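You operate a simulated robot arm through the tools that you are given. There is no shell and no other tool. Be economical: measure what you need, move in short steps, check, and stop when the job is done.

You run a simulated robot arm. Do the job below in one go: nothing can be reset, and whatever is moved stays where it is left.

JOB
Take the brown cloth and leave it on the top of the low cupboard. Put the lime tray from the shelf of the side bench on the blue board. Put the purple lid on the blue disc. Fetch the white cloth and set it on the top of the low stand. Do these in any order.
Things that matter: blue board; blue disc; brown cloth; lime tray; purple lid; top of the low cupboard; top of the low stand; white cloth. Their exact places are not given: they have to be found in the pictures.

It is judged by the outcome, as a careful person would: the job done as asked, and still so three seconds after it is handed in. It fails if anything else is knocked over, pushed out of place, dropped, spilled or broken. Lids that push on must go on centred and level and be pressed home; caps that screw on are set level and turned clockwise until they are tight. Flat cloth is picked up by pressing the open fingertips on it (5 to 10 N) and closing them slowly along it; thin cloth reads only 2 to 8 mm in the jaws.

ROBOT AND FRAMES
A 7-joint arm with a three-finger gripper on a trunk, on a base that drives. Base frame: it is fixed to the floor where the robot stands at the start and does not move with it; the origin is under the middle of the robot, x ahead of it, y to its left, z up; the surface under the hand at the start is at about z = 0.8. Readings come in m, rad, newtons and seconds.
With the tool pointing down near the work surface it reaches from about 0.14 to 0.88 m from the robot's upright axis, wherever it stands. Its first joint turns from -2.897 to 2.897 rad. Places, roughly: blue board (30x21x1 cm) [-3.2, 3.2, 0.8]; blue disc (10x10x1 cm) [0.8, -0.6, 0.8]; brown cloth (10x7x3 cm) [0.5, -0.2, 0.8]; lime tray (13x8x2 cm) [0.4, -0.1, 0.3]; purple lid (8x8x5 cm) [0.7, 0, 0.8]; top of the low cupboard (84x24 cm) [-2.46, 3.14, 0.44]; top of the low stand [0.5, 0.7, 0.7]; white cloth (10x7x3 cm) [0.8, -2.5, 0.8]. Payload 2.94 kg.
The tool frame sits at the grasp point between the pads (the TCP): z along the fingers, y along the line on which they close. The tips reach 0.03 m beyond it. The gripper opens to 0.132 m. The gripper's body begins 0.107 m behind the TCP.
Orientation is told as [roll, pitch, yaw] about the base's x, y, z axes, in that order, counted from this pose: with the fingers straight down and closing along the base's y, the tool's x points along the base's -x, its y along +y and its z along -z.

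CONTROLS
- The arm moves only by the tool step_arm. Its argument "increments" is a list of rows, each a list of 2 entries, a list of its own where there are three numbers: the shift along the tool's x, y, z in m, then the turn, a rotation vector about the tool's x, y, z in degrees. In form: [[[tx, ty, tz], [wx, wy, wz]], ...]. A call has 1 to 12 rows; each row shifts and turns the commanded pose from where the row before left it, along the tool's axes as they then stand. "fingers" is the finger opening in m, from 0 to 0.132, set as the call begins (left out, the last holds). A row lasts 0.2 s, in which the tool goes at most 0.05 m and 0.15 rad; a call with a longer step from one row to the next is refused whole, and so is a gripper value outside its range. Where a pose cannot be reached the arm comes as near as it can. A force on the tool above 40 N (or 10 N above the force at the start of the call, whichever is more), or a blocked arm, ends the call early, and 0.2 s more pass. Each finger halts on what it meets, pressing with about 42 N; the grip force reading is that of the motor and also rises with nothing between the fingers. The clock runs only during rows and for 0.2 s after the last one: add rows that do not move to give the fingers time. It gives the time, the measured TCP pose, the force on the tool (base axes), the opening and the grip force at its end, in the units of the frame above (readings bear some noise), with the torque about the TCP (base axes, N m) and any sound that the robot's microphone picked up.
- Cameras (640 x 400 px; columns grow to the right, rows downward): "scene" is now at [0.0356, 0.2059, 1.5948]; the picture's right is [0.11, -0.99, 0.00], its down [-0.86, -0.10, -0.50] and it looks along [0.49, 0.06, -0.87] (base axes); focal length 255 px, centre (320, 200). "wrist" rides on the gripper at [0.072, 0.003, -0.144] in the tool frame; the picture's right is [-0.04, 1.00, 0.00], its down [-0.88, -0.04, -0.48] and it looks along [-0.47, -0.02, 0.88] (tool axes); focal length 256 px, centre (320, 200).
- capture(camera): a new picture of that camera. No time passes.
- move_column(by): slides the trunk up (or, below 0, down) by that many m; the arm and the scene camera ride with it, the base frame stays. It gives what a move gives, with no picture.
- roll_base(legs): drives the robot by 1 to 6 legs, each [ahead, left, turn to the left] in m, m and rad, along the robot's own axes; the way and the turn of a leg run together, so that a leg with both is an arc; at most 1.5 m and 3.142 rad a leg. The arm and the cameras ride along, it lands a little off, and it stops where it bumps. It gives what a move gives.
- pan_tilt(pan, tilt): turns the head with the scene camera to pan (to the left, within 2.496 rad either way) and tilt (down, from -0.506 to 1.204), counted from straight ahead of the robot. It gives what a move gives.
- point_at(camera, pixels): for up to 12 pixels [column, row] of the newest picture of that camera ("zoom" is the newest enlarged one), the place [x, y, z] in the base frame of the surface seen there, good to about 0.003 m, but the place of the scene camera against the robot may be out by one fixed shift of up to 0.018 m in any direction. No time passes.
- inspect(camera, box): a new picture of the part [left, top, right, bottom] of that camera's present view, enlarged. No time passes.
- sign_off(): hands the job in; it is judged then, once.

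Work in short steps. Measure before you move; look again where a grasp or a placing could have gone wrong, and mend it. You have 110 turns and 78 pictures in all, those below and enlarged ones among them. Open the gripper and draw the arm clear of the work before you hand the job in, unless the task says otherwise; then end with one line.

The tools are called after "Call:" as name(argument=value, ...) on one line, values as JSON. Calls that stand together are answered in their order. step_arm: Moves the arm, as the interface text tells. Its arguments: {"type":"object","properties":{"increments":{"type":"array"},"fingers":{"type":"number"}},"required":["increments"]} The other tools are called the same way: move_column (by) slides the trunk up or down; roll_base (legs) drives the base; pan_tilt (pan, tilt) turns the head that bears the scene camera; capture (camera) takes a picture; point_at (camera, pixels) gives the place of the surface under pixels of a picture; inspect (camera, box) takes an enlarged picture of a part of a camera's view; sign_off () hands the job in.

At the start:

```text
clock: 0.0
tcp_pos: [0.6207, -0.1109, 1.0265]
orientation: [0.0, 0.0, -0.001]
wrist_force: [0.6, -0.6, 0.4]
wrist_torque: [0.0, 0.0, 0.03]
width: 0.1319
grasp_force: 0.0
trunk travel left (down, up): [-0.125, 0.415]
robot x, y, heading: [0.0023, 0.0012, 0.003]
head pan, tilt: [0.115, 1.051]
```

scene: 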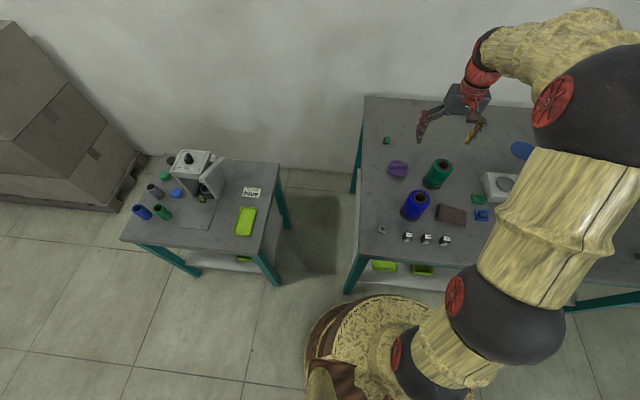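
wrist: 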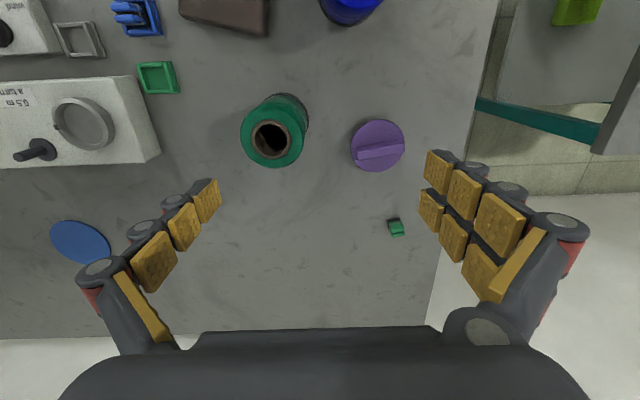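

I see the lid at wrist (378,145), the disc at (80,242) and the brown cloth at scene (450,215). I measure them and look closer.

Call:
point_at(camera="wrist", pixels=[[378, 135], [378, 152], [360, 160], [398, 145], [80, 242], [60, 228], [100, 255], [225, 10], [272, 140], [397, 228], [300, 300]])

Call:
point_at(camera="scene", pixels=[[397, 169], [450, 215], [521, 150], [385, 266], [422, 270], [245, 221], [245, 259], [253, 192], [440, 173], [415, 205], [270, 220], [250, 240]])

Call:
inspect(camera="scene", box=[340, 90, 560, 300])

Call:
inspect(camera="scene", box=[110, 130, 310, 290])

```text
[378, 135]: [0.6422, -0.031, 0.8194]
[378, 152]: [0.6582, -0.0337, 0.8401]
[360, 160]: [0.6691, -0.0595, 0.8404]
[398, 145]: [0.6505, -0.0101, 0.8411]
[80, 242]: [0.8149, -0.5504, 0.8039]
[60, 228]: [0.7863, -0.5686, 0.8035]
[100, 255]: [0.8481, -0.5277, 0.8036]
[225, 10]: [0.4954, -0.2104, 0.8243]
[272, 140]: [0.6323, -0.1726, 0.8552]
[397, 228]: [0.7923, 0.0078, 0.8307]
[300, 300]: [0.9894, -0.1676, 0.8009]
```

```text
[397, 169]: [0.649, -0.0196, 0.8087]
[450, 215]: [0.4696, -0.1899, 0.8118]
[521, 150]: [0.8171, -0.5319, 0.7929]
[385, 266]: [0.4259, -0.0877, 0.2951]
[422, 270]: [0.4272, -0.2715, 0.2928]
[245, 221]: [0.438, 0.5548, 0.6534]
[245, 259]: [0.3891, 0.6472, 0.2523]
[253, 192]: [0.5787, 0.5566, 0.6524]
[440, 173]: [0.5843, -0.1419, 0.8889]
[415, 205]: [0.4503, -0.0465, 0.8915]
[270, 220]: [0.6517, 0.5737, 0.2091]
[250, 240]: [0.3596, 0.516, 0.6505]
```

```text
1.90 times, centred on (450, 195) of scene
```

zoom: 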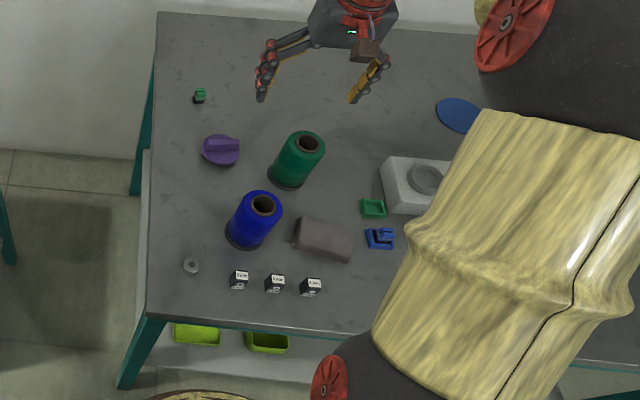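

```text
2.50 times, centred on (210, 210) of scene
```

zoom: 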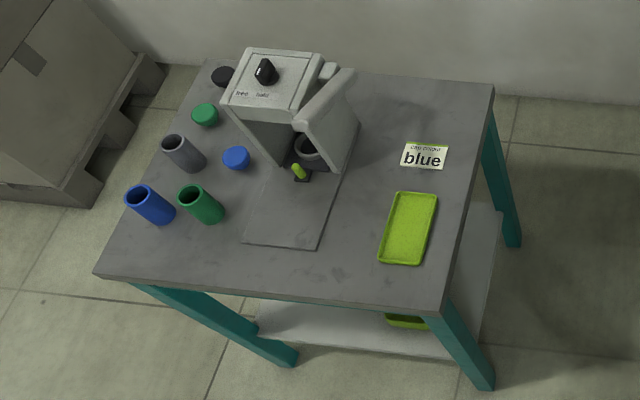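

The wrist readings put the lid at about (0.655,-0.035), bar top at 0.84. I look at it closely, and survey the far places with the head.

Call:
inspect(camera="wrist", box=[320, 100, 440, 190])

Call:
pan_tilt(pan=2.35, tilt=0.3)

Call:
capture(camera="scene")

Call:
pan_tilt(pan=-1.3, tilt=0.5)

Call:
capture(camera="scene")

```text
4.44 times, centred on (380, 145) of wrist
```

zoom: 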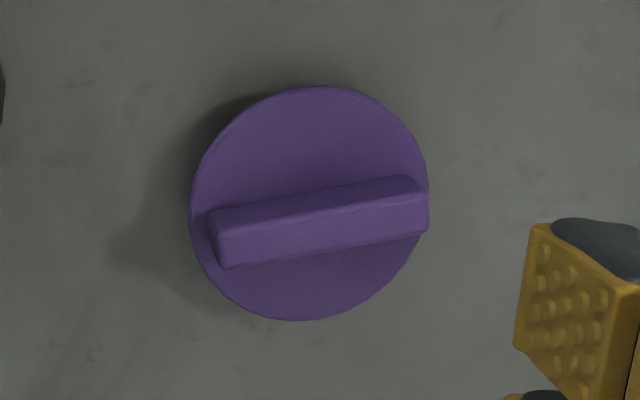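

```text
clock: 2.1
tcp_pos: [0.6226, -0.1102, 1.027]
orientation: [-0.001, -0.002, 0.0]
wrist_force: [0.0, -1.1, 0.4]
wrist_torque: [0.0, 0.02, 0.0]
width: 0.132
grasp_force: 0.1
trunk travel left (down, up): [-0.125, 0.415]
robot x, y, heading: [-0.0009, 0.0004, 0.001]
head pan, tilt: [2.349, 0.3]
```

```text
72 pictures are left
```

scene: 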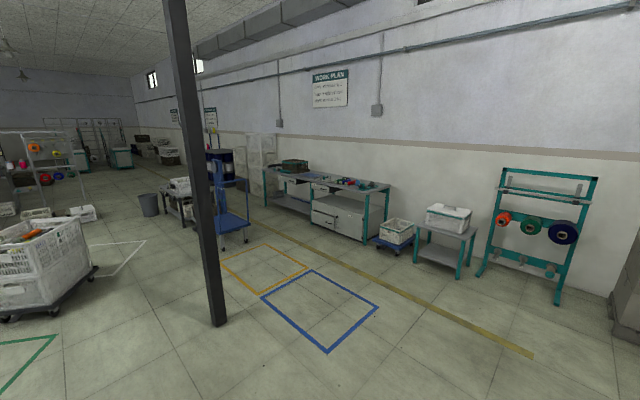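

```text
clock: 5.1
tcp_pos: [0.6219, -0.1106, 1.0268]
orientation: [0.001, 0.0, 0.001]
wrist_force: [-0.2, -0.7, -0.1]
wrist_torque: [0.0, 0.0, 0.01]
width: 0.1321
grasp_force: 0.0
trunk travel left (down, up): [-0.125, 0.415]
robot x, y, heading: [0.0007, -0.0004, 0.002]
head pan, tilt: [-1.3, 0.499]
```

```text
71 pictures are left
```

scene: 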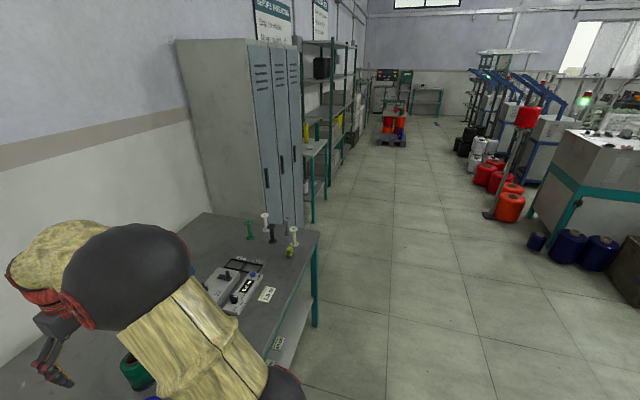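

The bar runs roughly along y in the zoomed view; I measure its top edges and the lid rim.

Call:
point_at(camera="zoom", pixels=[[225, 235], [232, 262], [415, 198], [420, 225], [322, 216], [325, 243], [320, 92], [300, 316], [195, 200], [425, 180]])

Call:
point_at(camera="wrist", pixels=[[53, 228], [108, 258], [70, 221], [92, 264], [80, 242]])

```text
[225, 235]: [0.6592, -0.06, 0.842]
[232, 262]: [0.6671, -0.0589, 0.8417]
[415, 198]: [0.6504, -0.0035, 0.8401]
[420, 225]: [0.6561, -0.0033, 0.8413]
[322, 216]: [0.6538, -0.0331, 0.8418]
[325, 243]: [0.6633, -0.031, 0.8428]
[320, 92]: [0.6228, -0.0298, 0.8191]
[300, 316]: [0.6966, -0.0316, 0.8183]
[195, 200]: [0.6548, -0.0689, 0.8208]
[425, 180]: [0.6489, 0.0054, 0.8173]
```

```text
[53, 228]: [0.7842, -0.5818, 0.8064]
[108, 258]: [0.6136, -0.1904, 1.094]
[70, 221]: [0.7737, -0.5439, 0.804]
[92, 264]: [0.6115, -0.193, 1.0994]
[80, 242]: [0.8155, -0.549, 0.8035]
```

The lid's centre is about (0.660,-0.032), with the bar 10° off y. I move over it and turn so that the fingers close across the bar.

Call:
step_arm(increments=[[[-0.019, 0.039, 0], [0, 0, 0]], [[-0.019, 0.039, 0], [0, 0, 0]], [[0, 0, 0], [0, 0, 8]], [[0, 0, 0], [0, 0, 8]], [[0, 0, 0], [0, 0, 8]], [[0, 0, 0], [0, 0, 8]], [[0, 0, 0], [0, 0, 8]], [[0, 0, 0], [0, 0, 8]], [[0, 0, 0], [0, 0, 8]], [[0, 0, 0], [0, 0, 8]], [[0, 0, 0], [0, 0, 8]], [[0, 0, 0], [0, 0, 8]]], fingers=0.07)

Call:
capture(camera="wrist")

```text
clock: 7.7
tcp_pos: [0.6599, -0.0328, 1.0268]
orientation: [-0.001, 0.0, -1.399]
wrist_force: [0.3, 1.2, -0.8]
wrist_torque: [0.0, 0.01, -0.02]
width: 0.0701
grasp_force: 0.3
trunk travel left (down, up): [-0.125, 0.415]
robot x, y, heading: [0.0007, -0.002, 0.001]
head pan, tilt: [-1.3, 0.499]
```

```text
70 pictures are left
```

wrist: 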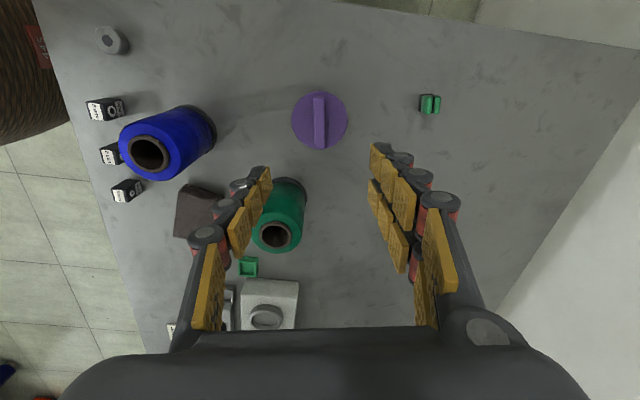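

The bar at (320,120) is square to the fingers. I lower to TCP z≈0.852 and then close.

Call:
step_arm(increments=[[[0, 0, 0.045], [0, 0, 0]], [[0, 0, 0.045], [0, 0, 0]], [[0, 0, 0.04], [0, 0, 0]], [[0, 0, 0.025], [0, 0, 0]], [[0, 0, 0.018], [0, 0, 0]], [[0, 0, 0], [0, 0, 0]]])

Call:
step_arm(increments=[[[0, 0, 0], [0, 0, 0]], [[0, 0, 0], [0, 0, 0]], [[0, 0, 0], [0, 0, 0]], [[0, 0, 0], [0, 0, 0]], [[0, 0, 0], [0, 0, 0]]], fingers=0.0)

Call:
capture(camera="wrist")

```text
clock: 9.1
tcp_pos: [0.6626, -0.032, 0.857]
orientation: [0.0, 0.0, -1.397]
wrist_force: [0.3, 0.2, 0.8]
wrist_torque: [0.0, 0.0, -0.02]
width: 0.07
grasp_force: 0.0
trunk travel left (down, up): [-0.125, 0.415]
robot x, y, heading: [-0.0012, -0.0023, -0.002]
head pan, tilt: [-1.3, 0.499]
```

```text
clock: 10.3
tcp_pos: [0.6627, -0.0311, 0.8566]
orientation: [0.0, 0.0, -1.396]
wrist_force: [-0.2, -0.5, 1.2]
wrist_torque: [0.01, 0.01, 0.01]
width: 0.0128
grasp_force: 24.5
trunk travel left (down, up): [-0.125, 0.415]
robot x, y, heading: [-0.0029, 0.0014, 0.001]
head pan, tilt: [-1.3, 0.499]
```

```text
69 pictures are left
```

wrist: 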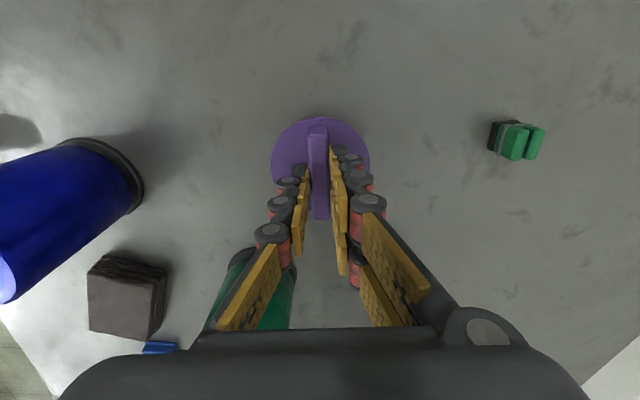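

The bar is held at 12.8 mm. I lift 0.2 m and drive right along the bench to bring the disc within reach.

Call:
step_arm(increments=[[[0, 0, -0.03], [0, 0, 0]], [[0, 0, -0.045], [0, 0, 0]], [[0, 0, -0.045], [0, 0, 0]], [[0, 0, -0.045], [0, 0, 0]], [[0, 0, -0.035], [0, 0, 0]]])

Call:
roll_base(legs=[[0, -0.5, 0]])

Call:
capture(camera="wrist")

```text
clock: 11.5
tcp_pos: [0.6606, -0.0342, 1.0534]
orientation: [-0.002, -0.001, -1.396]
wrist_force: [-0.1, 0.0, -0.2]
wrist_torque: [0.01, 0.01, 0.0]
width: 0.0127
grasp_force: 38.9
trunk travel left (down, up): [-0.125, 0.415]
robot x, y, heading: [0.0008, -0.0007, -0.001]
head pan, tilt: [-1.3, 0.499]
```

```text
clock: 14.5
tcp_pos: [0.6609, -0.5365, 1.0527]
orientation: [0.0, 0.0, -1.395]
wrist_force: [0.6, 0.3, 0.0]
wrist_torque: [-0.03, 0.0, -0.02]
width: 0.0126
grasp_force: 39.1
trunk travel left (down, up): [-0.125, 0.415]
robot x, y, heading: [0.002, -0.5067, 0.001]
head pan, tilt: [-1.3, 0.499]
```

```text
68 pictures are left
```

wrist: 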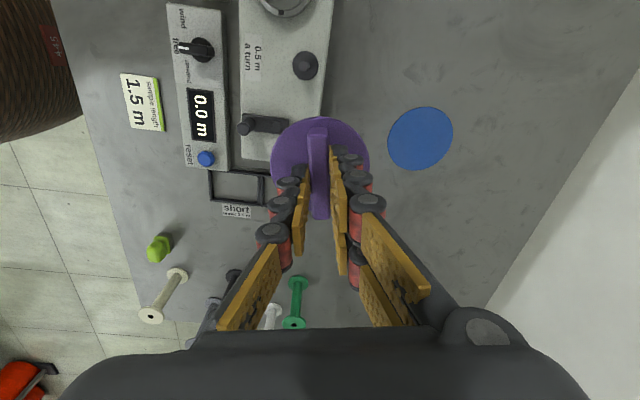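

The disc is now in view at (420,138); I measure its edges.

Call:
point_at(camera="wrist", pixels=[[390, 142], [451, 132], [418, 108], [423, 169], [420, 138], [320, 135], [470, 200]])

```text
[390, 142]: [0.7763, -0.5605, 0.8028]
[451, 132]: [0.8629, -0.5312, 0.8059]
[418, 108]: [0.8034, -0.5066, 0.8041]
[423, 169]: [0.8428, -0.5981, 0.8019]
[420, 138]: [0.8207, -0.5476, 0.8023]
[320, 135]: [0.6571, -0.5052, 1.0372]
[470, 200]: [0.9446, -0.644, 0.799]
```

Disc centre about (0.820,-0.549), top 0.803. I shift over it while high.

Call:
step_arm(increments=[[[-0.01, 0.0386, 0], [0, 0, 0]], [[-0.01, 0.0386, 0], [0, 0, 0]], [[-0.01, 0.0386, 0], [0, 0, 0]], [[-0.01, 0.0386, 0], [0, 0, 0]], [[0, 0, 0], [0, 0, 0]]])

Call:
step_arm(increments=[[[0, 0, 0.045], [0, 0, 0]], [[0, 0, 0.045], [0, 0, 0]], [[0, 0, 0.045], [0, 0, 0]], [[0, 0, 0.03], [0, 0, 0]], [[0, 0, 0], [0, 0, 0]]])

Call:
capture(camera="wrist")

```text
clock: 15.7
tcp_pos: [0.8216, -0.549, 1.0525]
orientation: [0.001, 0.0, -1.396]
wrist_force: [0.3, -0.3, -0.4]
wrist_torque: [0.02, 0.03, -0.01]
width: 0.0126
grasp_force: 39.3
trunk travel left (down, up): [-0.125, 0.415]
robot x, y, heading: [-0.0007, -0.504, -0.001]
head pan, tilt: [-1.3, 0.499]
```

```text
clock: 16.9
tcp_pos: [0.8213, -0.5491, 0.8874]
orientation: [0.001, 0.001, -1.395]
wrist_force: [0.0, 0.2, -0.9]
wrist_torque: [-0.02, 0.0, 0.02]
width: 0.0125
grasp_force: 39.1
trunk travel left (down, up): [-0.125, 0.415]
robot x, y, heading: [0.0019, -0.5018, -0.001]
head pan, tilt: [-1.3, 0.499]
```

```text
67 pictures are left
```

wrist: 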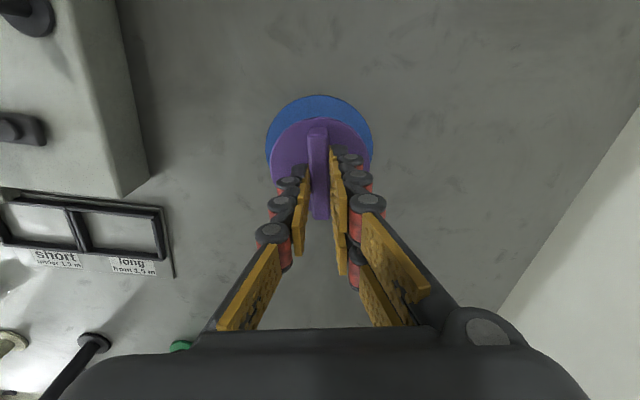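

Well centred. I lower the last 27 mm slowly until contact.

Call:
step_arm(increments=[[[0, 0, 0.015], [0, 0, 0]], [[0, 0, 0.008], [0, 0, 0]], [[0, 0, 0.003], [0, 0, 0]], [[0, 0, 0.0015], [0, 0, 0]], [[0, 0, 0], [0, 0, 0]]])

Call:
capture(camera="wrist")

```text
clock: 18.1
tcp_pos: [0.82, -0.5487, 0.8605]
orientation: [-0.001, -0.001, -1.397]
wrist_force: [1.0, -0.1, 0.0]
wrist_torque: [-0.04, 0.0, 0.03]
width: 0.0126
grasp_force: 39.2
trunk travel left (down, up): [-0.125, 0.415]
robot x, y, heading: [0.0028, -0.5057, 0.003]
head pan, tilt: [-1.3, 0.499]
```

```text
66 pictures are left
```

wrist: 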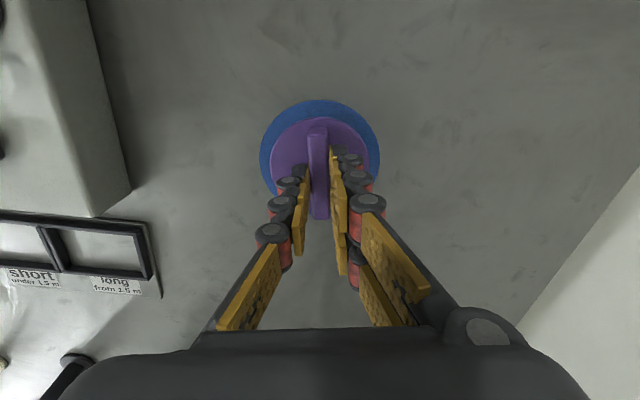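

No contact force yet; I descend in 1 mm steps.

Call:
step_arm(increments=[[[0, 0, 0.001], [0, 0, 0]], [[0, 0, 0.001], [0, 0, 0]], [[0, 0, 0.001], [0, 0, 0]], [[0, 0, 0], [0, 0, 0]]])

```text
clock: 19.1
tcp_pos: [0.8201, -0.5478, 0.8598]
orientation: [0.002, 0.0, -1.396]
wrist_force: [0.5, -0.6, 10.6]
wrist_torque: [-0.03, 0.0, 0.0]
width: 0.0126
grasp_force: 39.3
trunk travel left (down, up): [-0.125, 0.415]
robot x, y, heading: [0.0043, -0.506, 0.004]
head pan, tilt: [-1.3, 0.499]
```

Contact at 10.6 N. I open the fingers to 0.06 and rise.

Call:
step_arm(increments=[[[0, 0, -0.002], [0, 0, 0]], [[0, 0, 0], [0, 0, 0]], [[0, 0, 0], [0, 0, 0]], [[0, 0, 0], [0, 0, 0]], [[0, 0, -0.04], [0, 0, 0]], [[0, 0, -0.045], [0, 0, 0]], [[0, 0, -0.045], [0, 0, 0]], [[0, 0, -0.045], [0, 0, 0]]], fingers=0.06)

Call:
capture(camera="wrist")

Call:
pan_tilt(pan=-1.3, tilt=0.2)

Call:
capture(camera="scene")

```text
clock: 20.9
tcp_pos: [0.8189, -0.5478, 1.0325]
orientation: [-0.001, -0.001, -1.395]
wrist_force: [0.2, -0.3, 0.1]
wrist_torque: [-0.02, 0.01, 0.01]
width: 0.06
grasp_force: 0.0
trunk travel left (down, up): [-0.125, 0.415]
robot x, y, heading: [0.0006, -0.5017, 0.002]
head pan, tilt: [-1.3, 0.499]
```

```text
65 pictures are left
```

wrist: 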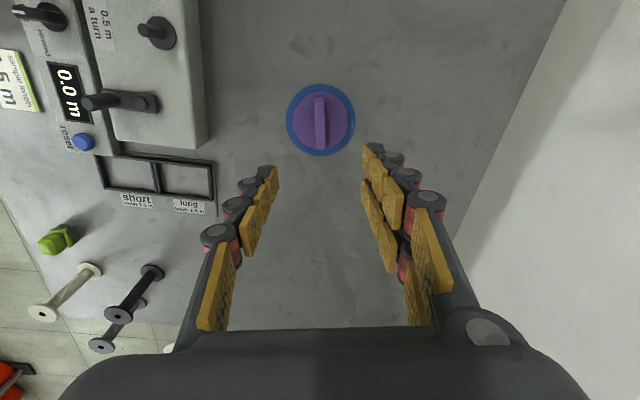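

```text
clock: 21.7
tcp_pos: [0.8191, -0.5476, 1.0323]
orientation: [0.001, 0.0, -1.395]
wrist_force: [0.1, 0.0, 0.3]
wrist_torque: [0.01, 0.01, 0.02]
width: 0.0601
grasp_force: 0.1
trunk travel left (down, up): [-0.125, 0.415]
robot x, y, heading: [-0.0025, -0.5029, -0.003]
head pan, tilt: [-1.3, 0.201]
```

```text
64 pictures are left
```

scene: 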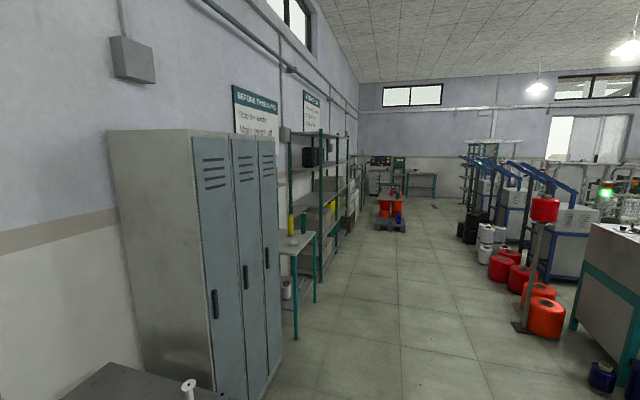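

The lid sits centred on the disc. The small table past the lockers at (300,245) must bear the white cloth; I measure the lockers and that table.

Call:
point_at(camera="scene", pixels=[[200, 300], [275, 300], [200, 370], [293, 241], [310, 235], [285, 250], [297, 335], [314, 300], [110, 380], [210, 396]])

Call:
inspect(camera="scene", box=[260, 190, 360, 260])

Call:
pan_tilt(pan=-1.6, tilt=0.75)

Call:
capture(camera="scene")

```text
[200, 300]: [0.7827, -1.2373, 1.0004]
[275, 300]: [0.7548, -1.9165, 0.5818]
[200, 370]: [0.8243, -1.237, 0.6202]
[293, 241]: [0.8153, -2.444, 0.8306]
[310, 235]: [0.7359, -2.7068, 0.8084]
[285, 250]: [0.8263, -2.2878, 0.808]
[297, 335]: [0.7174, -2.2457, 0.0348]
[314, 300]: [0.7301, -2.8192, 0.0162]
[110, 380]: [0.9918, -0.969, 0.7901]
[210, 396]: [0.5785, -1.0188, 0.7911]
```

```text
5.71 times, centred on (310, 225) of scene
```

zoom: 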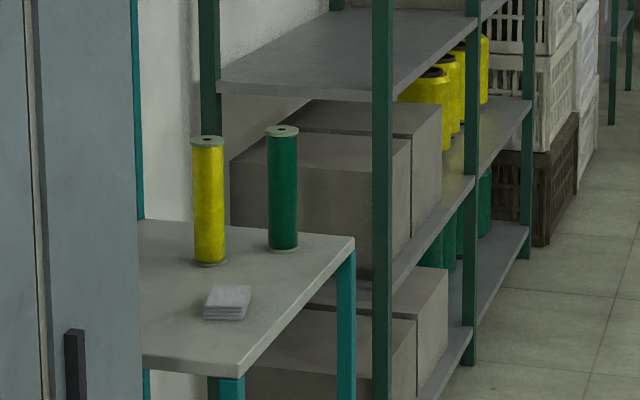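

```text
clock: 22.6
tcp_pos: [0.8192, -0.547, 1.0329]
orientation: [-0.002, 0.0, -1.394]
wrist_force: [0.3, 0.2, -0.1]
wrist_torque: [0.0, 0.0, -0.05]
width: 0.0601
grasp_force: 0.0
trunk travel left (down, up): [-0.125, 0.415]
robot x, y, heading: [-0.0015, -0.5001, 0.003]
head pan, tilt: [-1.6, 0.75]
```

```text
62 pictures are left
```

scene: 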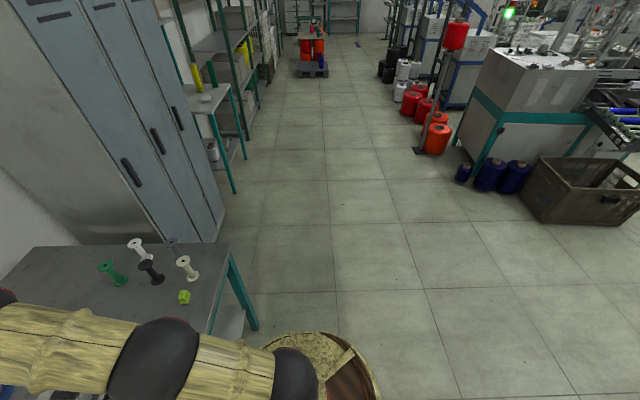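

White cloth at about (0.815,-2.45,0.83); lockers' fronts at x≈0.75. I draw the arm back to x≈0.46, then drive right to the table.

Call:
step_arm(increments=[[[0.0078, -0.0443, -0.01], [0, 0, 0]], [[0.0078, -0.0443, -0.01], [0, 0, 0]], [[0.0078, -0.0443, -0.01], [0, 0, 0]], [[0.0078, -0.0443, -0.01], [0, 0, 0]], [[0.0078, -0.0443, 0], [0, 0, 0]], [[0.0078, -0.0443, 0], [0, 0, 0]], [[0.0078, -0.0443, 0], [0, 0, 0]], [[0.0078, -0.0443, 0], [0, 0, 0]]])

Call:
roll_base(legs=[[0, -1.0, 0], [0, -0.85, 0]])

Call:
pan_tilt(pan=0, tilt=0.8)

Call:
capture(camera="scene")

Call:
capture(camera="wrist")

```text
clock: 24.4
tcp_pos: [0.4574, -0.5475, 1.0739]
orientation: [-0.001, -0.001, -1.396]
wrist_force: [0.1, 0.1, -0.3]
wrist_torque: [0.0, 0.04, 0.0]
width: 0.06
grasp_force: 0.1
trunk travel left (down, up): [-0.125, 0.415]
robot x, y, heading: [0.0006, -0.5023, -0.001]
head pan, tilt: [-1.6, 0.75]
```

```text
clock: 33.7
tcp_pos: [0.4588, -2.3774, 1.0749]
orientation: [0.001, 0.0, -1.384]
wrist_force: [0.7, 0.5, -0.9]
wrist_torque: [-0.03, -0.01, 0.0]
width: 0.0603
grasp_force: 0.0
trunk travel left (down, up): [-0.125, 0.415]
robot x, y, heading: [-0.0038, -2.3366, 0.011]
head pan, tilt: [-1.6, 0.75]
```

```text
clock: 35.3
tcp_pos: [0.459, -2.3781, 1.0752]
orientation: [-0.001, -0.001, -1.385]
wrist_force: [-0.3, -0.4, 0.1]
wrist_torque: [0.04, 0.0, 0.0]
width: 0.0602
grasp_force: 0.0
trunk travel left (down, up): [-0.125, 0.415]
robot x, y, heading: [-0.0003, -2.3334, 0.01]
head pan, tilt: [0.0, 0.799]
```

```text
61 pictures are left
```

scene: 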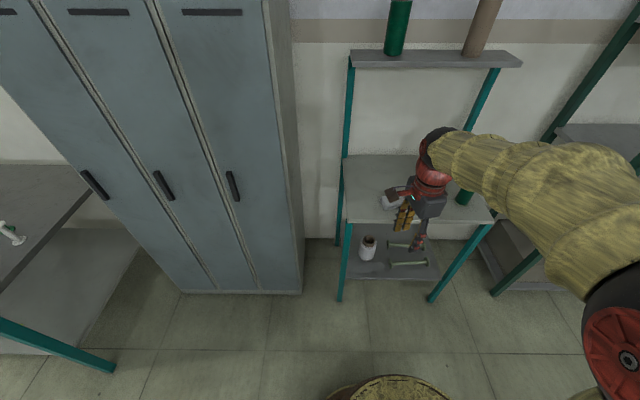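

```text
60 pictures are left
```

wrist: 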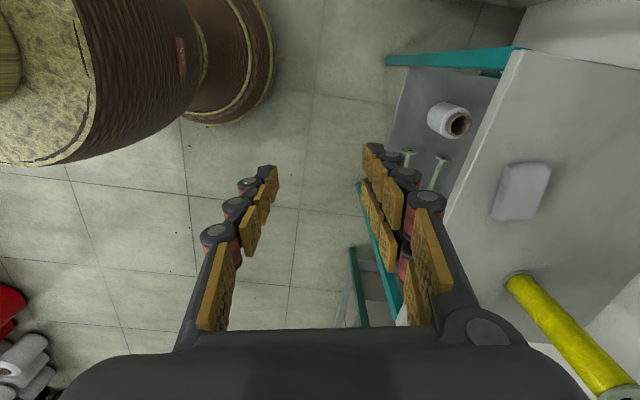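

I measure the white cloth in the wrist picture (520,190) and the upper plate in the scene picture.

Call:
point_at(camera="wrist", pixels=[[520, 190], [505, 165], [550, 164], [492, 218], [538, 216], [450, 220], [600, 150], [520, 280], [600, 370]])

Call:
point_at(camera="scene", pixels=[[360, 60], [435, 60], [515, 60], [397, 20], [395, 200], [360, 170], [360, 215], [460, 220], [300, 200]])

Call:
inspect(camera="wrist", box=[440, 110, 640, 235])

```text
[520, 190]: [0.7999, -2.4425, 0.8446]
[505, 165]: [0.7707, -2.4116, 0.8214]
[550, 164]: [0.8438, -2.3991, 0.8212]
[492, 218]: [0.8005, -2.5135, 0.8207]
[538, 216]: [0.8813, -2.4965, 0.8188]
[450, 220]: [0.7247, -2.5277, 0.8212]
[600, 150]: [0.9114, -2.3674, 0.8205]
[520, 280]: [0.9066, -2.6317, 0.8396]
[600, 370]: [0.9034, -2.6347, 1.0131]
```

```text
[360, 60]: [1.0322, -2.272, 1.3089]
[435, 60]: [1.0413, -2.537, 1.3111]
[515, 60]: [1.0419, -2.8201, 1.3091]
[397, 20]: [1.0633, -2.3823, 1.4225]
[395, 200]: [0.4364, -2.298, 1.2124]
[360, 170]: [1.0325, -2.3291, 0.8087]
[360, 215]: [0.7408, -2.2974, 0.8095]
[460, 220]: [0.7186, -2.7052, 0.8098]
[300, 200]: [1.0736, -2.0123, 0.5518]
```

```text
3.20 times, centred on (540, 172) of wrist
```

zoom: 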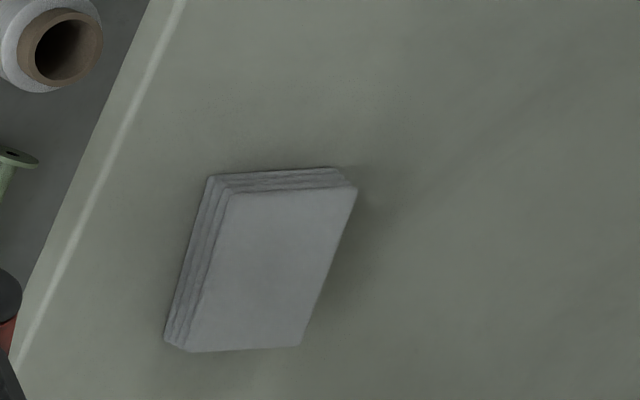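

The cloth is a folded stack about 24 mm thick on a table at z 0.821. I measure its top corners in the zoom.

Call:
point_at(camera="zoom", pixels=[[235, 197], [350, 192], [297, 342], [192, 346], [268, 270], [210, 180], [168, 338]])

```text
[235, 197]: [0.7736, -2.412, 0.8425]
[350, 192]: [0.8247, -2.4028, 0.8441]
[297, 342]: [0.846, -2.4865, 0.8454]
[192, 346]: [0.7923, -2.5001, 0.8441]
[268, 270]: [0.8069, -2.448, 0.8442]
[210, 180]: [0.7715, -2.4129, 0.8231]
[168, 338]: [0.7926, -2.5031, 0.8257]
```

The stack's centre is (0.809,-2.4505), its short side at about 12.5°, nearly aligned with the fingers. I move over it with the fingers opened to 0.11.

Call:
step_arm(increments=[[[-0.017, 0.0413, 0], [0, 0, 0]], [[-0.017, 0.0413, 0], [0, 0, 0]], [[-0.017, 0.0413, 0], [0, 0, 0]], [[-0.017, 0.0413, 0], [0, 0, 0]], [[-0.017, 0.0413, 0], [0, 0, 0]], [[-0.017, 0.0413, 0], [0, 0, 0]], [[-0.017, 0.0413, 0], [0, 0, 0]], [[-0.017, 0.0413, 0], [0, 0, 0]], [[0, 0, 0.045], [0, 0, -2]], [[0, 0, 0.045], [0, 0, 0]], [[0, 0, 0.03], [0, 0, 0]], [[0, 0, 0], [0, 0, 0]]], fingers=0.11)

Call:
capture(camera="wrist")

```text
clock: 37.9
tcp_pos: [0.8074, -2.4509, 0.9547]
orientation: [0.0, 0.002, -1.349]
wrist_force: [-0.4, -0.6, 0.1]
wrist_torque: [-0.04, 0.0, -0.01]
width: 0.1102
grasp_force: 0.1
trunk travel left (down, up): [-0.125, 0.415]
robot x, y, heading: [0.0008, -2.3363, 0.013]
head pan, tilt: [0.0, 0.799]
```

```text
58 pictures are left
```

wrist: 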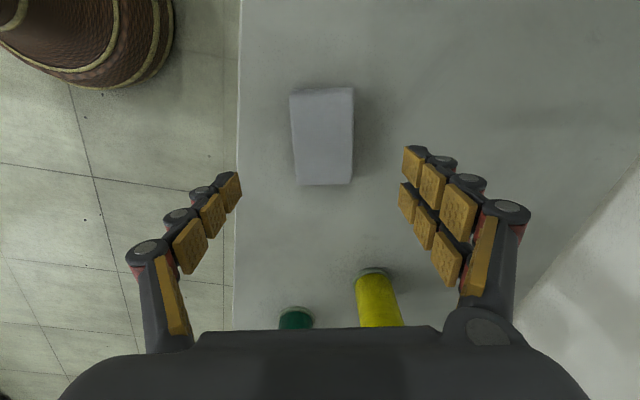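

Aligned. I descend to TCP z≈0.856 (tips 5 mm above the table) and close.

Call:
step_arm(increments=[[[0, 0, 0.04], [0, 0, 0]], [[0, 0, 0.03], [0, 0, 0]], [[0, 0, 0.02], [0, 0, 0]], [[0, 0, 0.009], [0, 0, 0]], [[0, 0, 0], [0, 0, 0]]])

Call:
step_arm(increments=[[[0, 0, 0], [0, 0, 0]], [[0, 0, 0], [0, 0, 0]], [[0, 0, 0], [0, 0, 0]], [[0, 0, 0], [0, 0, 0]]], fingers=0.045)

Call:
capture(camera="wrist")

```text
clock: 39.1
tcp_pos: [0.8084, -2.4513, 0.8539]
orientation: [-0.001, 0.001, -1.349]
wrist_force: [0.0, 0.0, -0.1]
wrist_torque: [0.04, -0.02, -0.01]
width: 0.1099
grasp_force: 0.1
trunk travel left (down, up): [-0.125, 0.415]
robot x, y, heading: [0.0013, -2.3366, 0.019]
head pan, tilt: [0.0, 0.799]
```

```text
clock: 40.1
tcp_pos: [0.8095, -2.4507, 0.8542]
orientation: [0.0, -0.002, -1.347]
wrist_force: [1.0, 0.0, 1.4]
wrist_torque: [0.04, 0.01, 0.02]
width: 0.0631
grasp_force: 21.1
trunk travel left (down, up): [-0.125, 0.415]
robot x, y, heading: [-0.0038, -2.3362, 0.011]
head pan, tilt: [0.0, 0.799]
```

```text
57 pictures are left
```

wrist: 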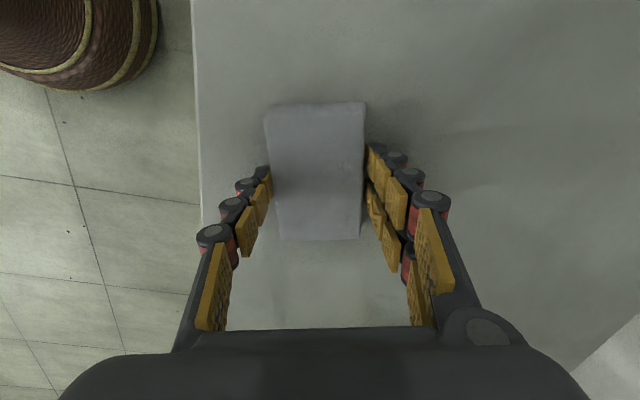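

Gripped at 63 mm, force building. I lift slowly and check.

Call:
step_arm(increments=[[[0, 0, 0], [0, 0, 0]], [[0, 0, 0], [0, 0, 0]], [[0, 0, -0.01], [0, 0, 0]], [[0, 0, -0.02], [0, 0, 0]], [[0, 0, -0.04], [0, 0, 0]], [[0, 0, -0.04], [0, 0, 0]], [[0, 0, -0.04], [0, 0, 0]], [[0, 0, -0.04], [0, 0, 0]]])

Call:
capture(camera="wrist")

```text
clock: 41.9
tcp_pos: [0.8082, -2.4478, 1.045]
orientation: [-0.003, 0.0, -1.349]
wrist_force: [-0.2, 0.8, -0.6]
wrist_torque: [0.01, -0.06, -0.03]
width: 0.0628
grasp_force: 42.2
trunk travel left (down, up): [-0.125, 0.415]
robot x, y, heading: [-0.0012, -2.3374, 0.011]
head pan, tilt: [0.0, 0.799]
```

```text
56 pictures are left
```

wrist: 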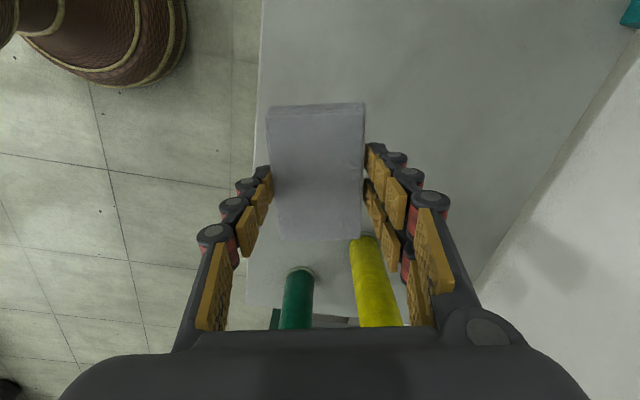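

The cloth is held well. I retract the arm, then drive left toward the low stand.

Call:
step_arm(increments=[[[0.0181, -0.0408, -0.005], [0, 0, 0]], [[0.0181, -0.0408, -0.005], [0, 0, 0]], [[0.0181, -0.0408, -0.005], [0, 0, 0]], [[0.0181, -0.0408, -0.005], [0, 0, 0]], [[0.0181, -0.0408, -0.005], [0, 0, 0]], [[0.0181, -0.0408, -0.005], [0, 0, 0]], [[0.0181, -0.0408, 0], [0, 0, 0]], [[0.0181, -0.0408, 0], [0, 0, 0]]])

Call:
roll_base(legs=[[0, 0, -0.011], [0, 1.3, 0], [0, 1.3, 0]])

Call:
pan_tilt(pan=0.3, tilt=1.0)

Call:
capture(camera="scene")

```text
clock: 43.7
tcp_pos: [0.4588, -2.3791, 1.0754]
orientation: [-0.001, 0.001, -1.348]
wrist_force: [0.6, -0.5, -0.4]
wrist_torque: [-0.02, 0.01, -0.01]
width: 0.0623
grasp_force: 42.2
trunk travel left (down, up): [-0.125, 0.415]
robot x, y, heading: [-0.0033, -2.3377, 0.012]
head pan, tilt: [0.0, 0.799]
```

```text
clock: 56.6
tcp_pos: [0.4899, 0.1749, 1.0762]
orientation: [0.0, 0.0, -1.392]
wrist_force: [-0.8, 0.0, 0.1]
wrist_torque: [0.02, 0.01, -0.03]
width: 0.0628
grasp_force: 41.6
trunk travel left (down, up): [-0.125, 0.415]
robot x, y, heading: [0.0312, 0.241, -0.035]
head pan, tilt: [0.0, 0.799]
```

```text
clock: 57.4
tcp_pos: [0.4894, 0.1755, 1.0766]
orientation: [-0.001, -0.001, -1.395]
wrist_force: [0.4, 0.4, 0.0]
wrist_torque: [-0.02, -0.02, -0.03]
width: 0.0625
grasp_force: 42.3
trunk travel left (down, up): [-0.125, 0.415]
robot x, y, heading: [0.0339, 0.2347, -0.033]
head pan, tilt: [0.3, 1.0]
```

```text
55 pictures are left
```

scene: 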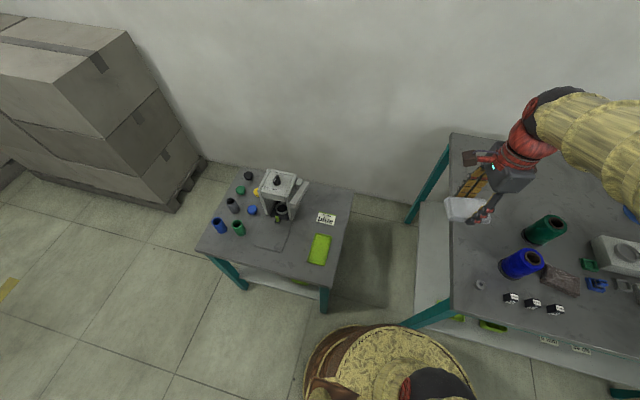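

I measure the stand's top and its free areas.

Call:
inspect(camera="scene", box=[190, 160, 360, 300])

Call:
point_at(camera="scene", pixels=[[200, 250], [325, 284], [350, 190], [240, 232], [252, 245], [281, 250], [309, 262], [326, 264], [315, 232], [295, 265], [330, 275], [337, 240]])

```text
2.86 times, centred on (275, 230) of scene
```

zoom: 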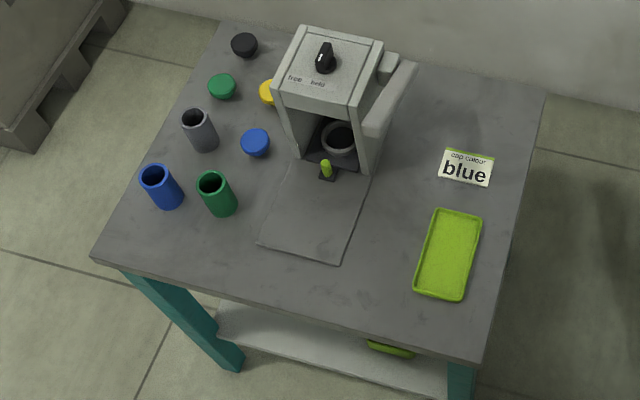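

```text
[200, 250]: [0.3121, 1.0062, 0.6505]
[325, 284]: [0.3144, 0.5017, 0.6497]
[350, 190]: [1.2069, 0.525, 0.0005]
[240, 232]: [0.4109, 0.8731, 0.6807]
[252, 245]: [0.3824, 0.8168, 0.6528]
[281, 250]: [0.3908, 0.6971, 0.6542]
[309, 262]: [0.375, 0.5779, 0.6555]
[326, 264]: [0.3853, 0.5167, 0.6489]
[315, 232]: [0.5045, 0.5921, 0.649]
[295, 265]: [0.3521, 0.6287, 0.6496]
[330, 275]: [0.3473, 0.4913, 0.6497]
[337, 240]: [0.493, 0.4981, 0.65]
```

Call:
point_at(camera="zoom", pixels=[[342, 262], [370, 185], [413, 290], [434, 210], [440, 165], [375, 150], [415, 110], [470, 110], [380, 230], [405, 165], [525, 110], [340, 310]])

```text
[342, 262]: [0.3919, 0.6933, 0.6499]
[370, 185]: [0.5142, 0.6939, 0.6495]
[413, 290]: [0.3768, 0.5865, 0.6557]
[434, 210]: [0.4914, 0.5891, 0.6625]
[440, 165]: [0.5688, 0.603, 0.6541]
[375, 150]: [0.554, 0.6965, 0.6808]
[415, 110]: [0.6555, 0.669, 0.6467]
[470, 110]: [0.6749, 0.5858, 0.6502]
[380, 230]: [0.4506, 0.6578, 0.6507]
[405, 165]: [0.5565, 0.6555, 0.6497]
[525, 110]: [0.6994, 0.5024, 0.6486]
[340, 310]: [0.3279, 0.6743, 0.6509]
```

The free gap on the stand's front is between the mat (y≈0.694) and the tray (y≈0.588). I turn the fingers to close along y, then go over it.

Call:
step_arm(increments=[[[0, 0, 0], [0, 0, -8]], [[0, 0, 0], [0, 0, -8]], [[0, 0, 0], [0, 0, -8]], [[0, 0, 0], [0, 0, -8]], [[0, 0, 0], [0, 0, -8]], [[0, 0, 0], [0, 0, -8]], [[0, 0, 0], [0, 0, -8]], [[0, 0, 0], [0, 0, -8]], [[0, 0, 0], [0, 0, -8]], [[0, 0, 0], [0, 0, -8]]])

Call:
step_arm(increments=[[[0.011, 0.045, 0], [0, 0, 0]], [[0.011, 0.045, 0], [0, 0, 0]], [[0.011, 0.045, 0], [0, 0, 0]], [[0.011, 0.045, 0], [0, 0, 0]], [[0.011, 0.045, 0], [0, 0, 0]], [[0.011, 0.045, 0], [0, 0, 0]], [[0.011, 0.045, 0], [0, 0, 0]], [[0.011, 0.045, 0], [0, 0, 0]], [[0.011, 0.045, 0], [0, 0, 0]], [[0.011, 0.045, 0], [0, 0, 0]], [[0, 0, 0.03], [0, 0, 0]], [[0, 0, 0.03], [0, 0, 0]]])

Call:
capture(camera="wrist")

```text
clock: 59.6
tcp_pos: [0.4892, 0.1764, 1.0771]
orientation: [0.001, 0.0, 0.002]
wrist_force: [0.3, -0.2, -0.8]
wrist_torque: [0.01, -0.01, 0.0]
width: 0.0628
grasp_force: 42.2
trunk travel left (down, up): [-0.125, 0.415]
robot x, y, heading: [0.0317, 0.2335, -0.032]
head pan, tilt: [0.3, 1.0]
```

```text
clock: 62.2
tcp_pos: [0.3801, 0.6277, 1.0151]
orientation: [0.0, -0.001, 0.003]
wrist_force: [0.3, 0.2, -0.2]
wrist_torque: [0.03, 0.01, -0.01]
width: 0.0627
grasp_force: 42.2
trunk travel left (down, up): [-0.125, 0.415]
robot x, y, heading: [0.0269, 0.2419, -0.032]
head pan, tilt: [0.3, 1.0]
```

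```text
53 pictures are left
```

wrist: 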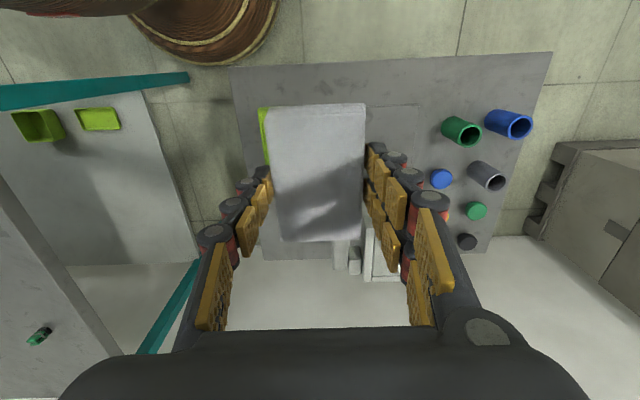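

I measure the stand edge, tray and mat from the wrist view.

Call:
point_at(camera="wrist", pixels=[[262, 112], [262, 150], [270, 108], [415, 106], [415, 130], [380, 106], [300, 90], [300, 68], [450, 70], [320, 180], [345, 255]])

Call:
inspect(camera="wrist", box=[220, 50, 440, 188])

```text
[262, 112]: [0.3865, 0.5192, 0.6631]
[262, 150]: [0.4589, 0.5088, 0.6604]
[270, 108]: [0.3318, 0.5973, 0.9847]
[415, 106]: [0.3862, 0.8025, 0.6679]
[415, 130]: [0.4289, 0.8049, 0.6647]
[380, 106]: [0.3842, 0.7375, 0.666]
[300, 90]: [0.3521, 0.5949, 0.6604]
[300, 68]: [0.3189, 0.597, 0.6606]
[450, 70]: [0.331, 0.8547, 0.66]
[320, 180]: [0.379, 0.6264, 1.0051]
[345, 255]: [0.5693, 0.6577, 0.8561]
```

```text
2.90 times, centred on (330, 119) of wrist
```

zoom: 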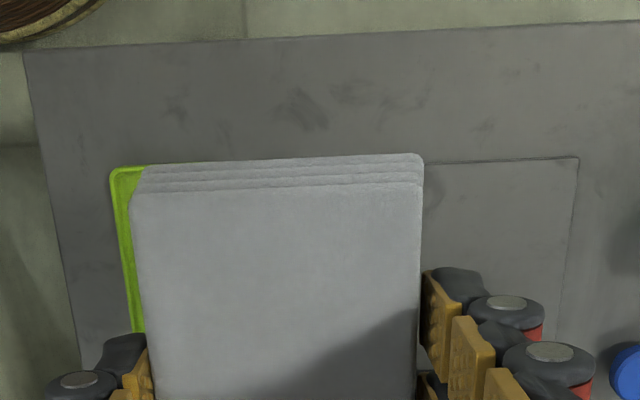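

The stand top is z 0.6605 and my TCP y 0.628 is centred in the gap (0.572–0.678). I descend to just above the surface.

Call:
step_arm(increments=[[[0.006, -0.002, 0.04], [0, 0, 0]], [[0, 0, 0.044], [0, 0, 0]], [[0, 0, 0.044], [0, 0, 0]], [[0, 0, 0.044], [0, 0, 0]], [[0, 0, 0.044], [0, 0, 0]], [[0, 0, 0.04], [0, 0, 0]], [[0, 0, 0.03], [0, 0, 0]], [[0, 0, 0.015], [0, 0, 0]], [[0, 0, 0], [0, 0, 0]]])

Call:
capture(camera="wrist")

```text
clock: 64.2
tcp_pos: [0.3744, 0.6242, 0.7153]
orientation: [-0.001, 0.001, 0.001]
wrist_force: [-0.7, 0.3, -0.5]
wrist_torque: [0.01, 0.03, -0.05]
width: 0.0627
grasp_force: 41.9
trunk travel left (down, up): [-0.125, 0.415]
robot x, y, heading: [0.0307, 0.2361, -0.034]
head pan, tilt: [0.3, 1.0]
```

```text
51 pictures are left
```

wrist: 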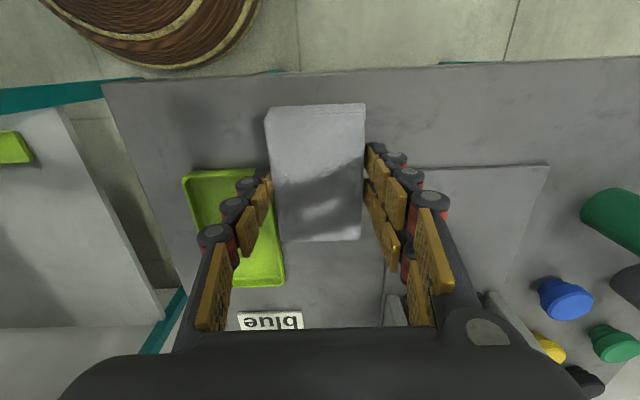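

I check the tray and mat edges against the fingers.

Call:
point_at(camera="wrist", pixels=[[281, 262], [277, 248], [265, 172], [383, 272], [390, 262], [275, 160], [320, 90]])

Call:
inspect(camera="wrist", box=[170, 90, 410, 300])

```text
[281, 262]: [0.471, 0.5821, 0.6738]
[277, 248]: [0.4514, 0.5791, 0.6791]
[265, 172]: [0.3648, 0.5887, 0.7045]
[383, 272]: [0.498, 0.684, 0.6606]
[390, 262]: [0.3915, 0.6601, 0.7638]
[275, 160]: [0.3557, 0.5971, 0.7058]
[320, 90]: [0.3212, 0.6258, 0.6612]
```

```text
1.90 times, centred on (290, 195) of wrist
```

zoom: 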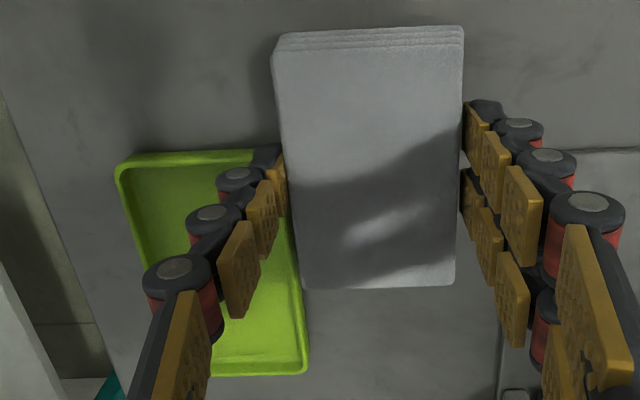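

The tray rim is at y≈0.582, so I shift +9 mm in y and 4 mm toward the front, then lower to contact.

Call:
step_arm(increments=[[[0.004, 0.009, 0], [0, 0, 0]], [[0, 0, 0.01], [0, 0, 0]], [[0, 0, 0.006], [0, 0, 0]], [[0, 0, 0.003], [0, 0, 0]], [[0, 0, 0.001], [0, 0, 0]], [[0, 0, 0], [0, 0, 0]]])

```text
clock: 65.6
tcp_pos: [0.3689, 0.6324, 0.6958]
orientation: [-0.001, 0.0, 0.002]
wrist_force: [-0.4, 0.2, -0.1]
wrist_torque: [0.0, -0.05, -0.02]
width: 0.0628
grasp_force: 42.4
trunk travel left (down, up): [-0.125, 0.415]
robot x, y, heading: [0.0336, 0.2361, -0.033]
head pan, tilt: [0.3, 1.0]
```

Call:
step_arm(increments=[[[0, 0, 0.001], [0, 0, 0]], [[0, 0, 0.001], [0, 0, 0]], [[0, 0, 0.001], [0, 0, 0]], [[0, 0, 0], [0, 0, 0]]])

```text
clock: 66.6
tcp_pos: [0.3688, 0.6333, 0.6946]
orientation: [0.003, 0.0, 0.001]
wrist_force: [-3.4, -3.8, 31.1]
wrist_torque: [-0.34, 0.37, -0.01]
width: 0.0626
grasp_force: 41.7
trunk travel left (down, up): [-0.125, 0.415]
robot x, y, heading: [0.0334, 0.2406, -0.033]
head pan, tilt: [0.3, 1.0]
```

Contact (31 N) is made at z 0.6946; I ease up 2 mm, open slightly to 0.073 and rise straight up.

Call:
step_arm(increments=[[[0, 0, -0.002], [0, 0, 0]], [[0, 0, 0], [0, 0, 0]], [[0, 0, 0], [0, 0, 0]]], fingers=0.072)

Call:
step_arm(increments=[[[0, 0, -0.01], [0, 0, 0]], [[0, 0, -0.03], [0, 0, 0]], [[0, 0, -0.045], [0, 0, 0]], [[0, 0, -0.045], [0, 0, 0]], [[0, 0, -0.045], [0, 0, 0]], [[0, 0, -0.045], [0, 0, 0]]])

Call:
capture(camera="wrist")

```text
clock: 67.4
tcp_pos: [0.369, 0.6342, 0.6941]
orientation: [0.001, -0.001, 0.002]
wrist_force: [0.3, -0.5, -0.5]
wrist_torque: [0.0, -0.01, 0.0]
width: 0.072
grasp_force: 0.1
trunk travel left (down, up): [-0.125, 0.415]
robot x, y, heading: [0.0287, 0.2358, -0.036]
head pan, tilt: [0.3, 1.0]
```

```text
clock: 68.8
tcp_pos: [0.3679, 0.6339, 0.9121]
orientation: [-0.002, 0.002, 0.001]
wrist_force: [0.4, -0.2, 0.0]
wrist_torque: [-0.03, 0.01, -0.01]
width: 0.0719
grasp_force: 0.1
trunk travel left (down, up): [-0.125, 0.415]
robot x, y, heading: [0.0287, 0.2375, -0.032]
head pan, tilt: [0.3, 1.0]
```

```text
49 pictures are left
```

wrist: 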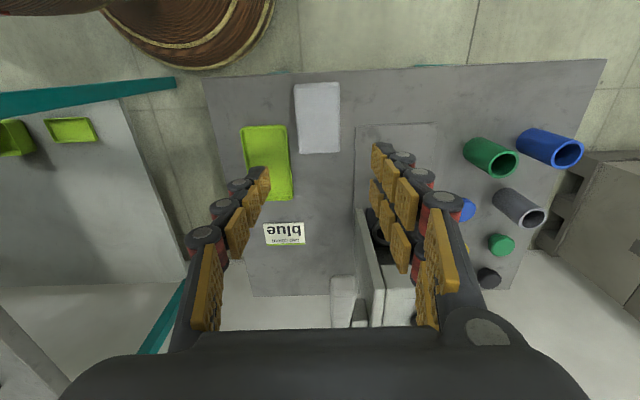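

The white cloth lies neatly on the stand. Next the brown cloth: I raise the arm and drive right 0.4 m.

Call:
step_arm(increments=[[[0, 0, -0.045], [0, 0, 0]], [[0, 0, -0.045], [0, 0, 0]], [[0, 0, -0.045], [0, 0, 0]], [[-0.01, -0.045, 0], [0, 0, 0]], [[-0.01, -0.045, 0], [0, 0, 0]], [[-0.01, -0.045, 0], [0, 0, 0]], [[-0.01, -0.045, 0], [0, 0, 0]], [[-0.01, -0.045, 0], [0, 0, 0]], [[-0.01, -0.045, 0], [0, 0, 0]], [[-0.01, -0.045, 0], [0, 0, 0]], [[-0.01, -0.045, 0], [0, 0, 0]]])

Call:
roll_base(legs=[[0, -0.4, 0.034]])

Call:
capture(camera="wrist")

```text
clock: 71.2
tcp_pos: [0.4473, 0.272, 1.0504]
orientation: [0.0, 0.001, 0.002]
wrist_force: [-0.4, 0.0, 0.3]
wrist_torque: [-0.03, 0.01, 0.02]
width: 0.0719
grasp_force: 0.0
trunk travel left (down, up): [-0.125, 0.415]
robot x, y, heading: [0.0328, 0.2387, -0.032]
head pan, tilt: [0.3, 1.0]
```

```text
clock: 73.7
tcp_pos: [0.4388, -0.1135, 1.0508]
orientation: [0.0, -0.001, 0.033]
wrist_force: [0.5, 0.6, 0.1]
wrist_torque: [0.0, 0.02, 0.04]
width: 0.072
grasp_force: 0.0
trunk travel left (down, up): [-0.125, 0.415]
robot x, y, heading: [0.0249, -0.1617, 0.001]
head pan, tilt: [0.3, 1.0]
```

```text
48 pictures are left
```

wrist: 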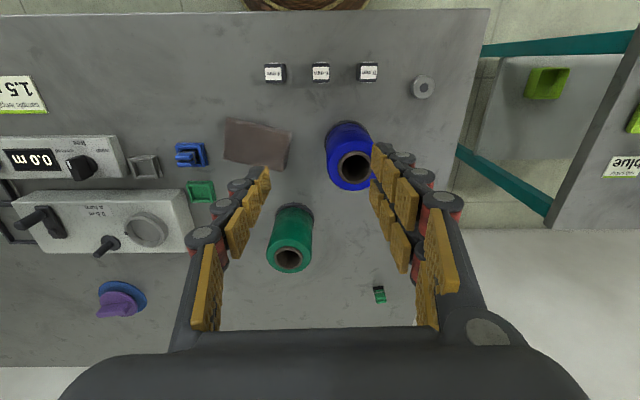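

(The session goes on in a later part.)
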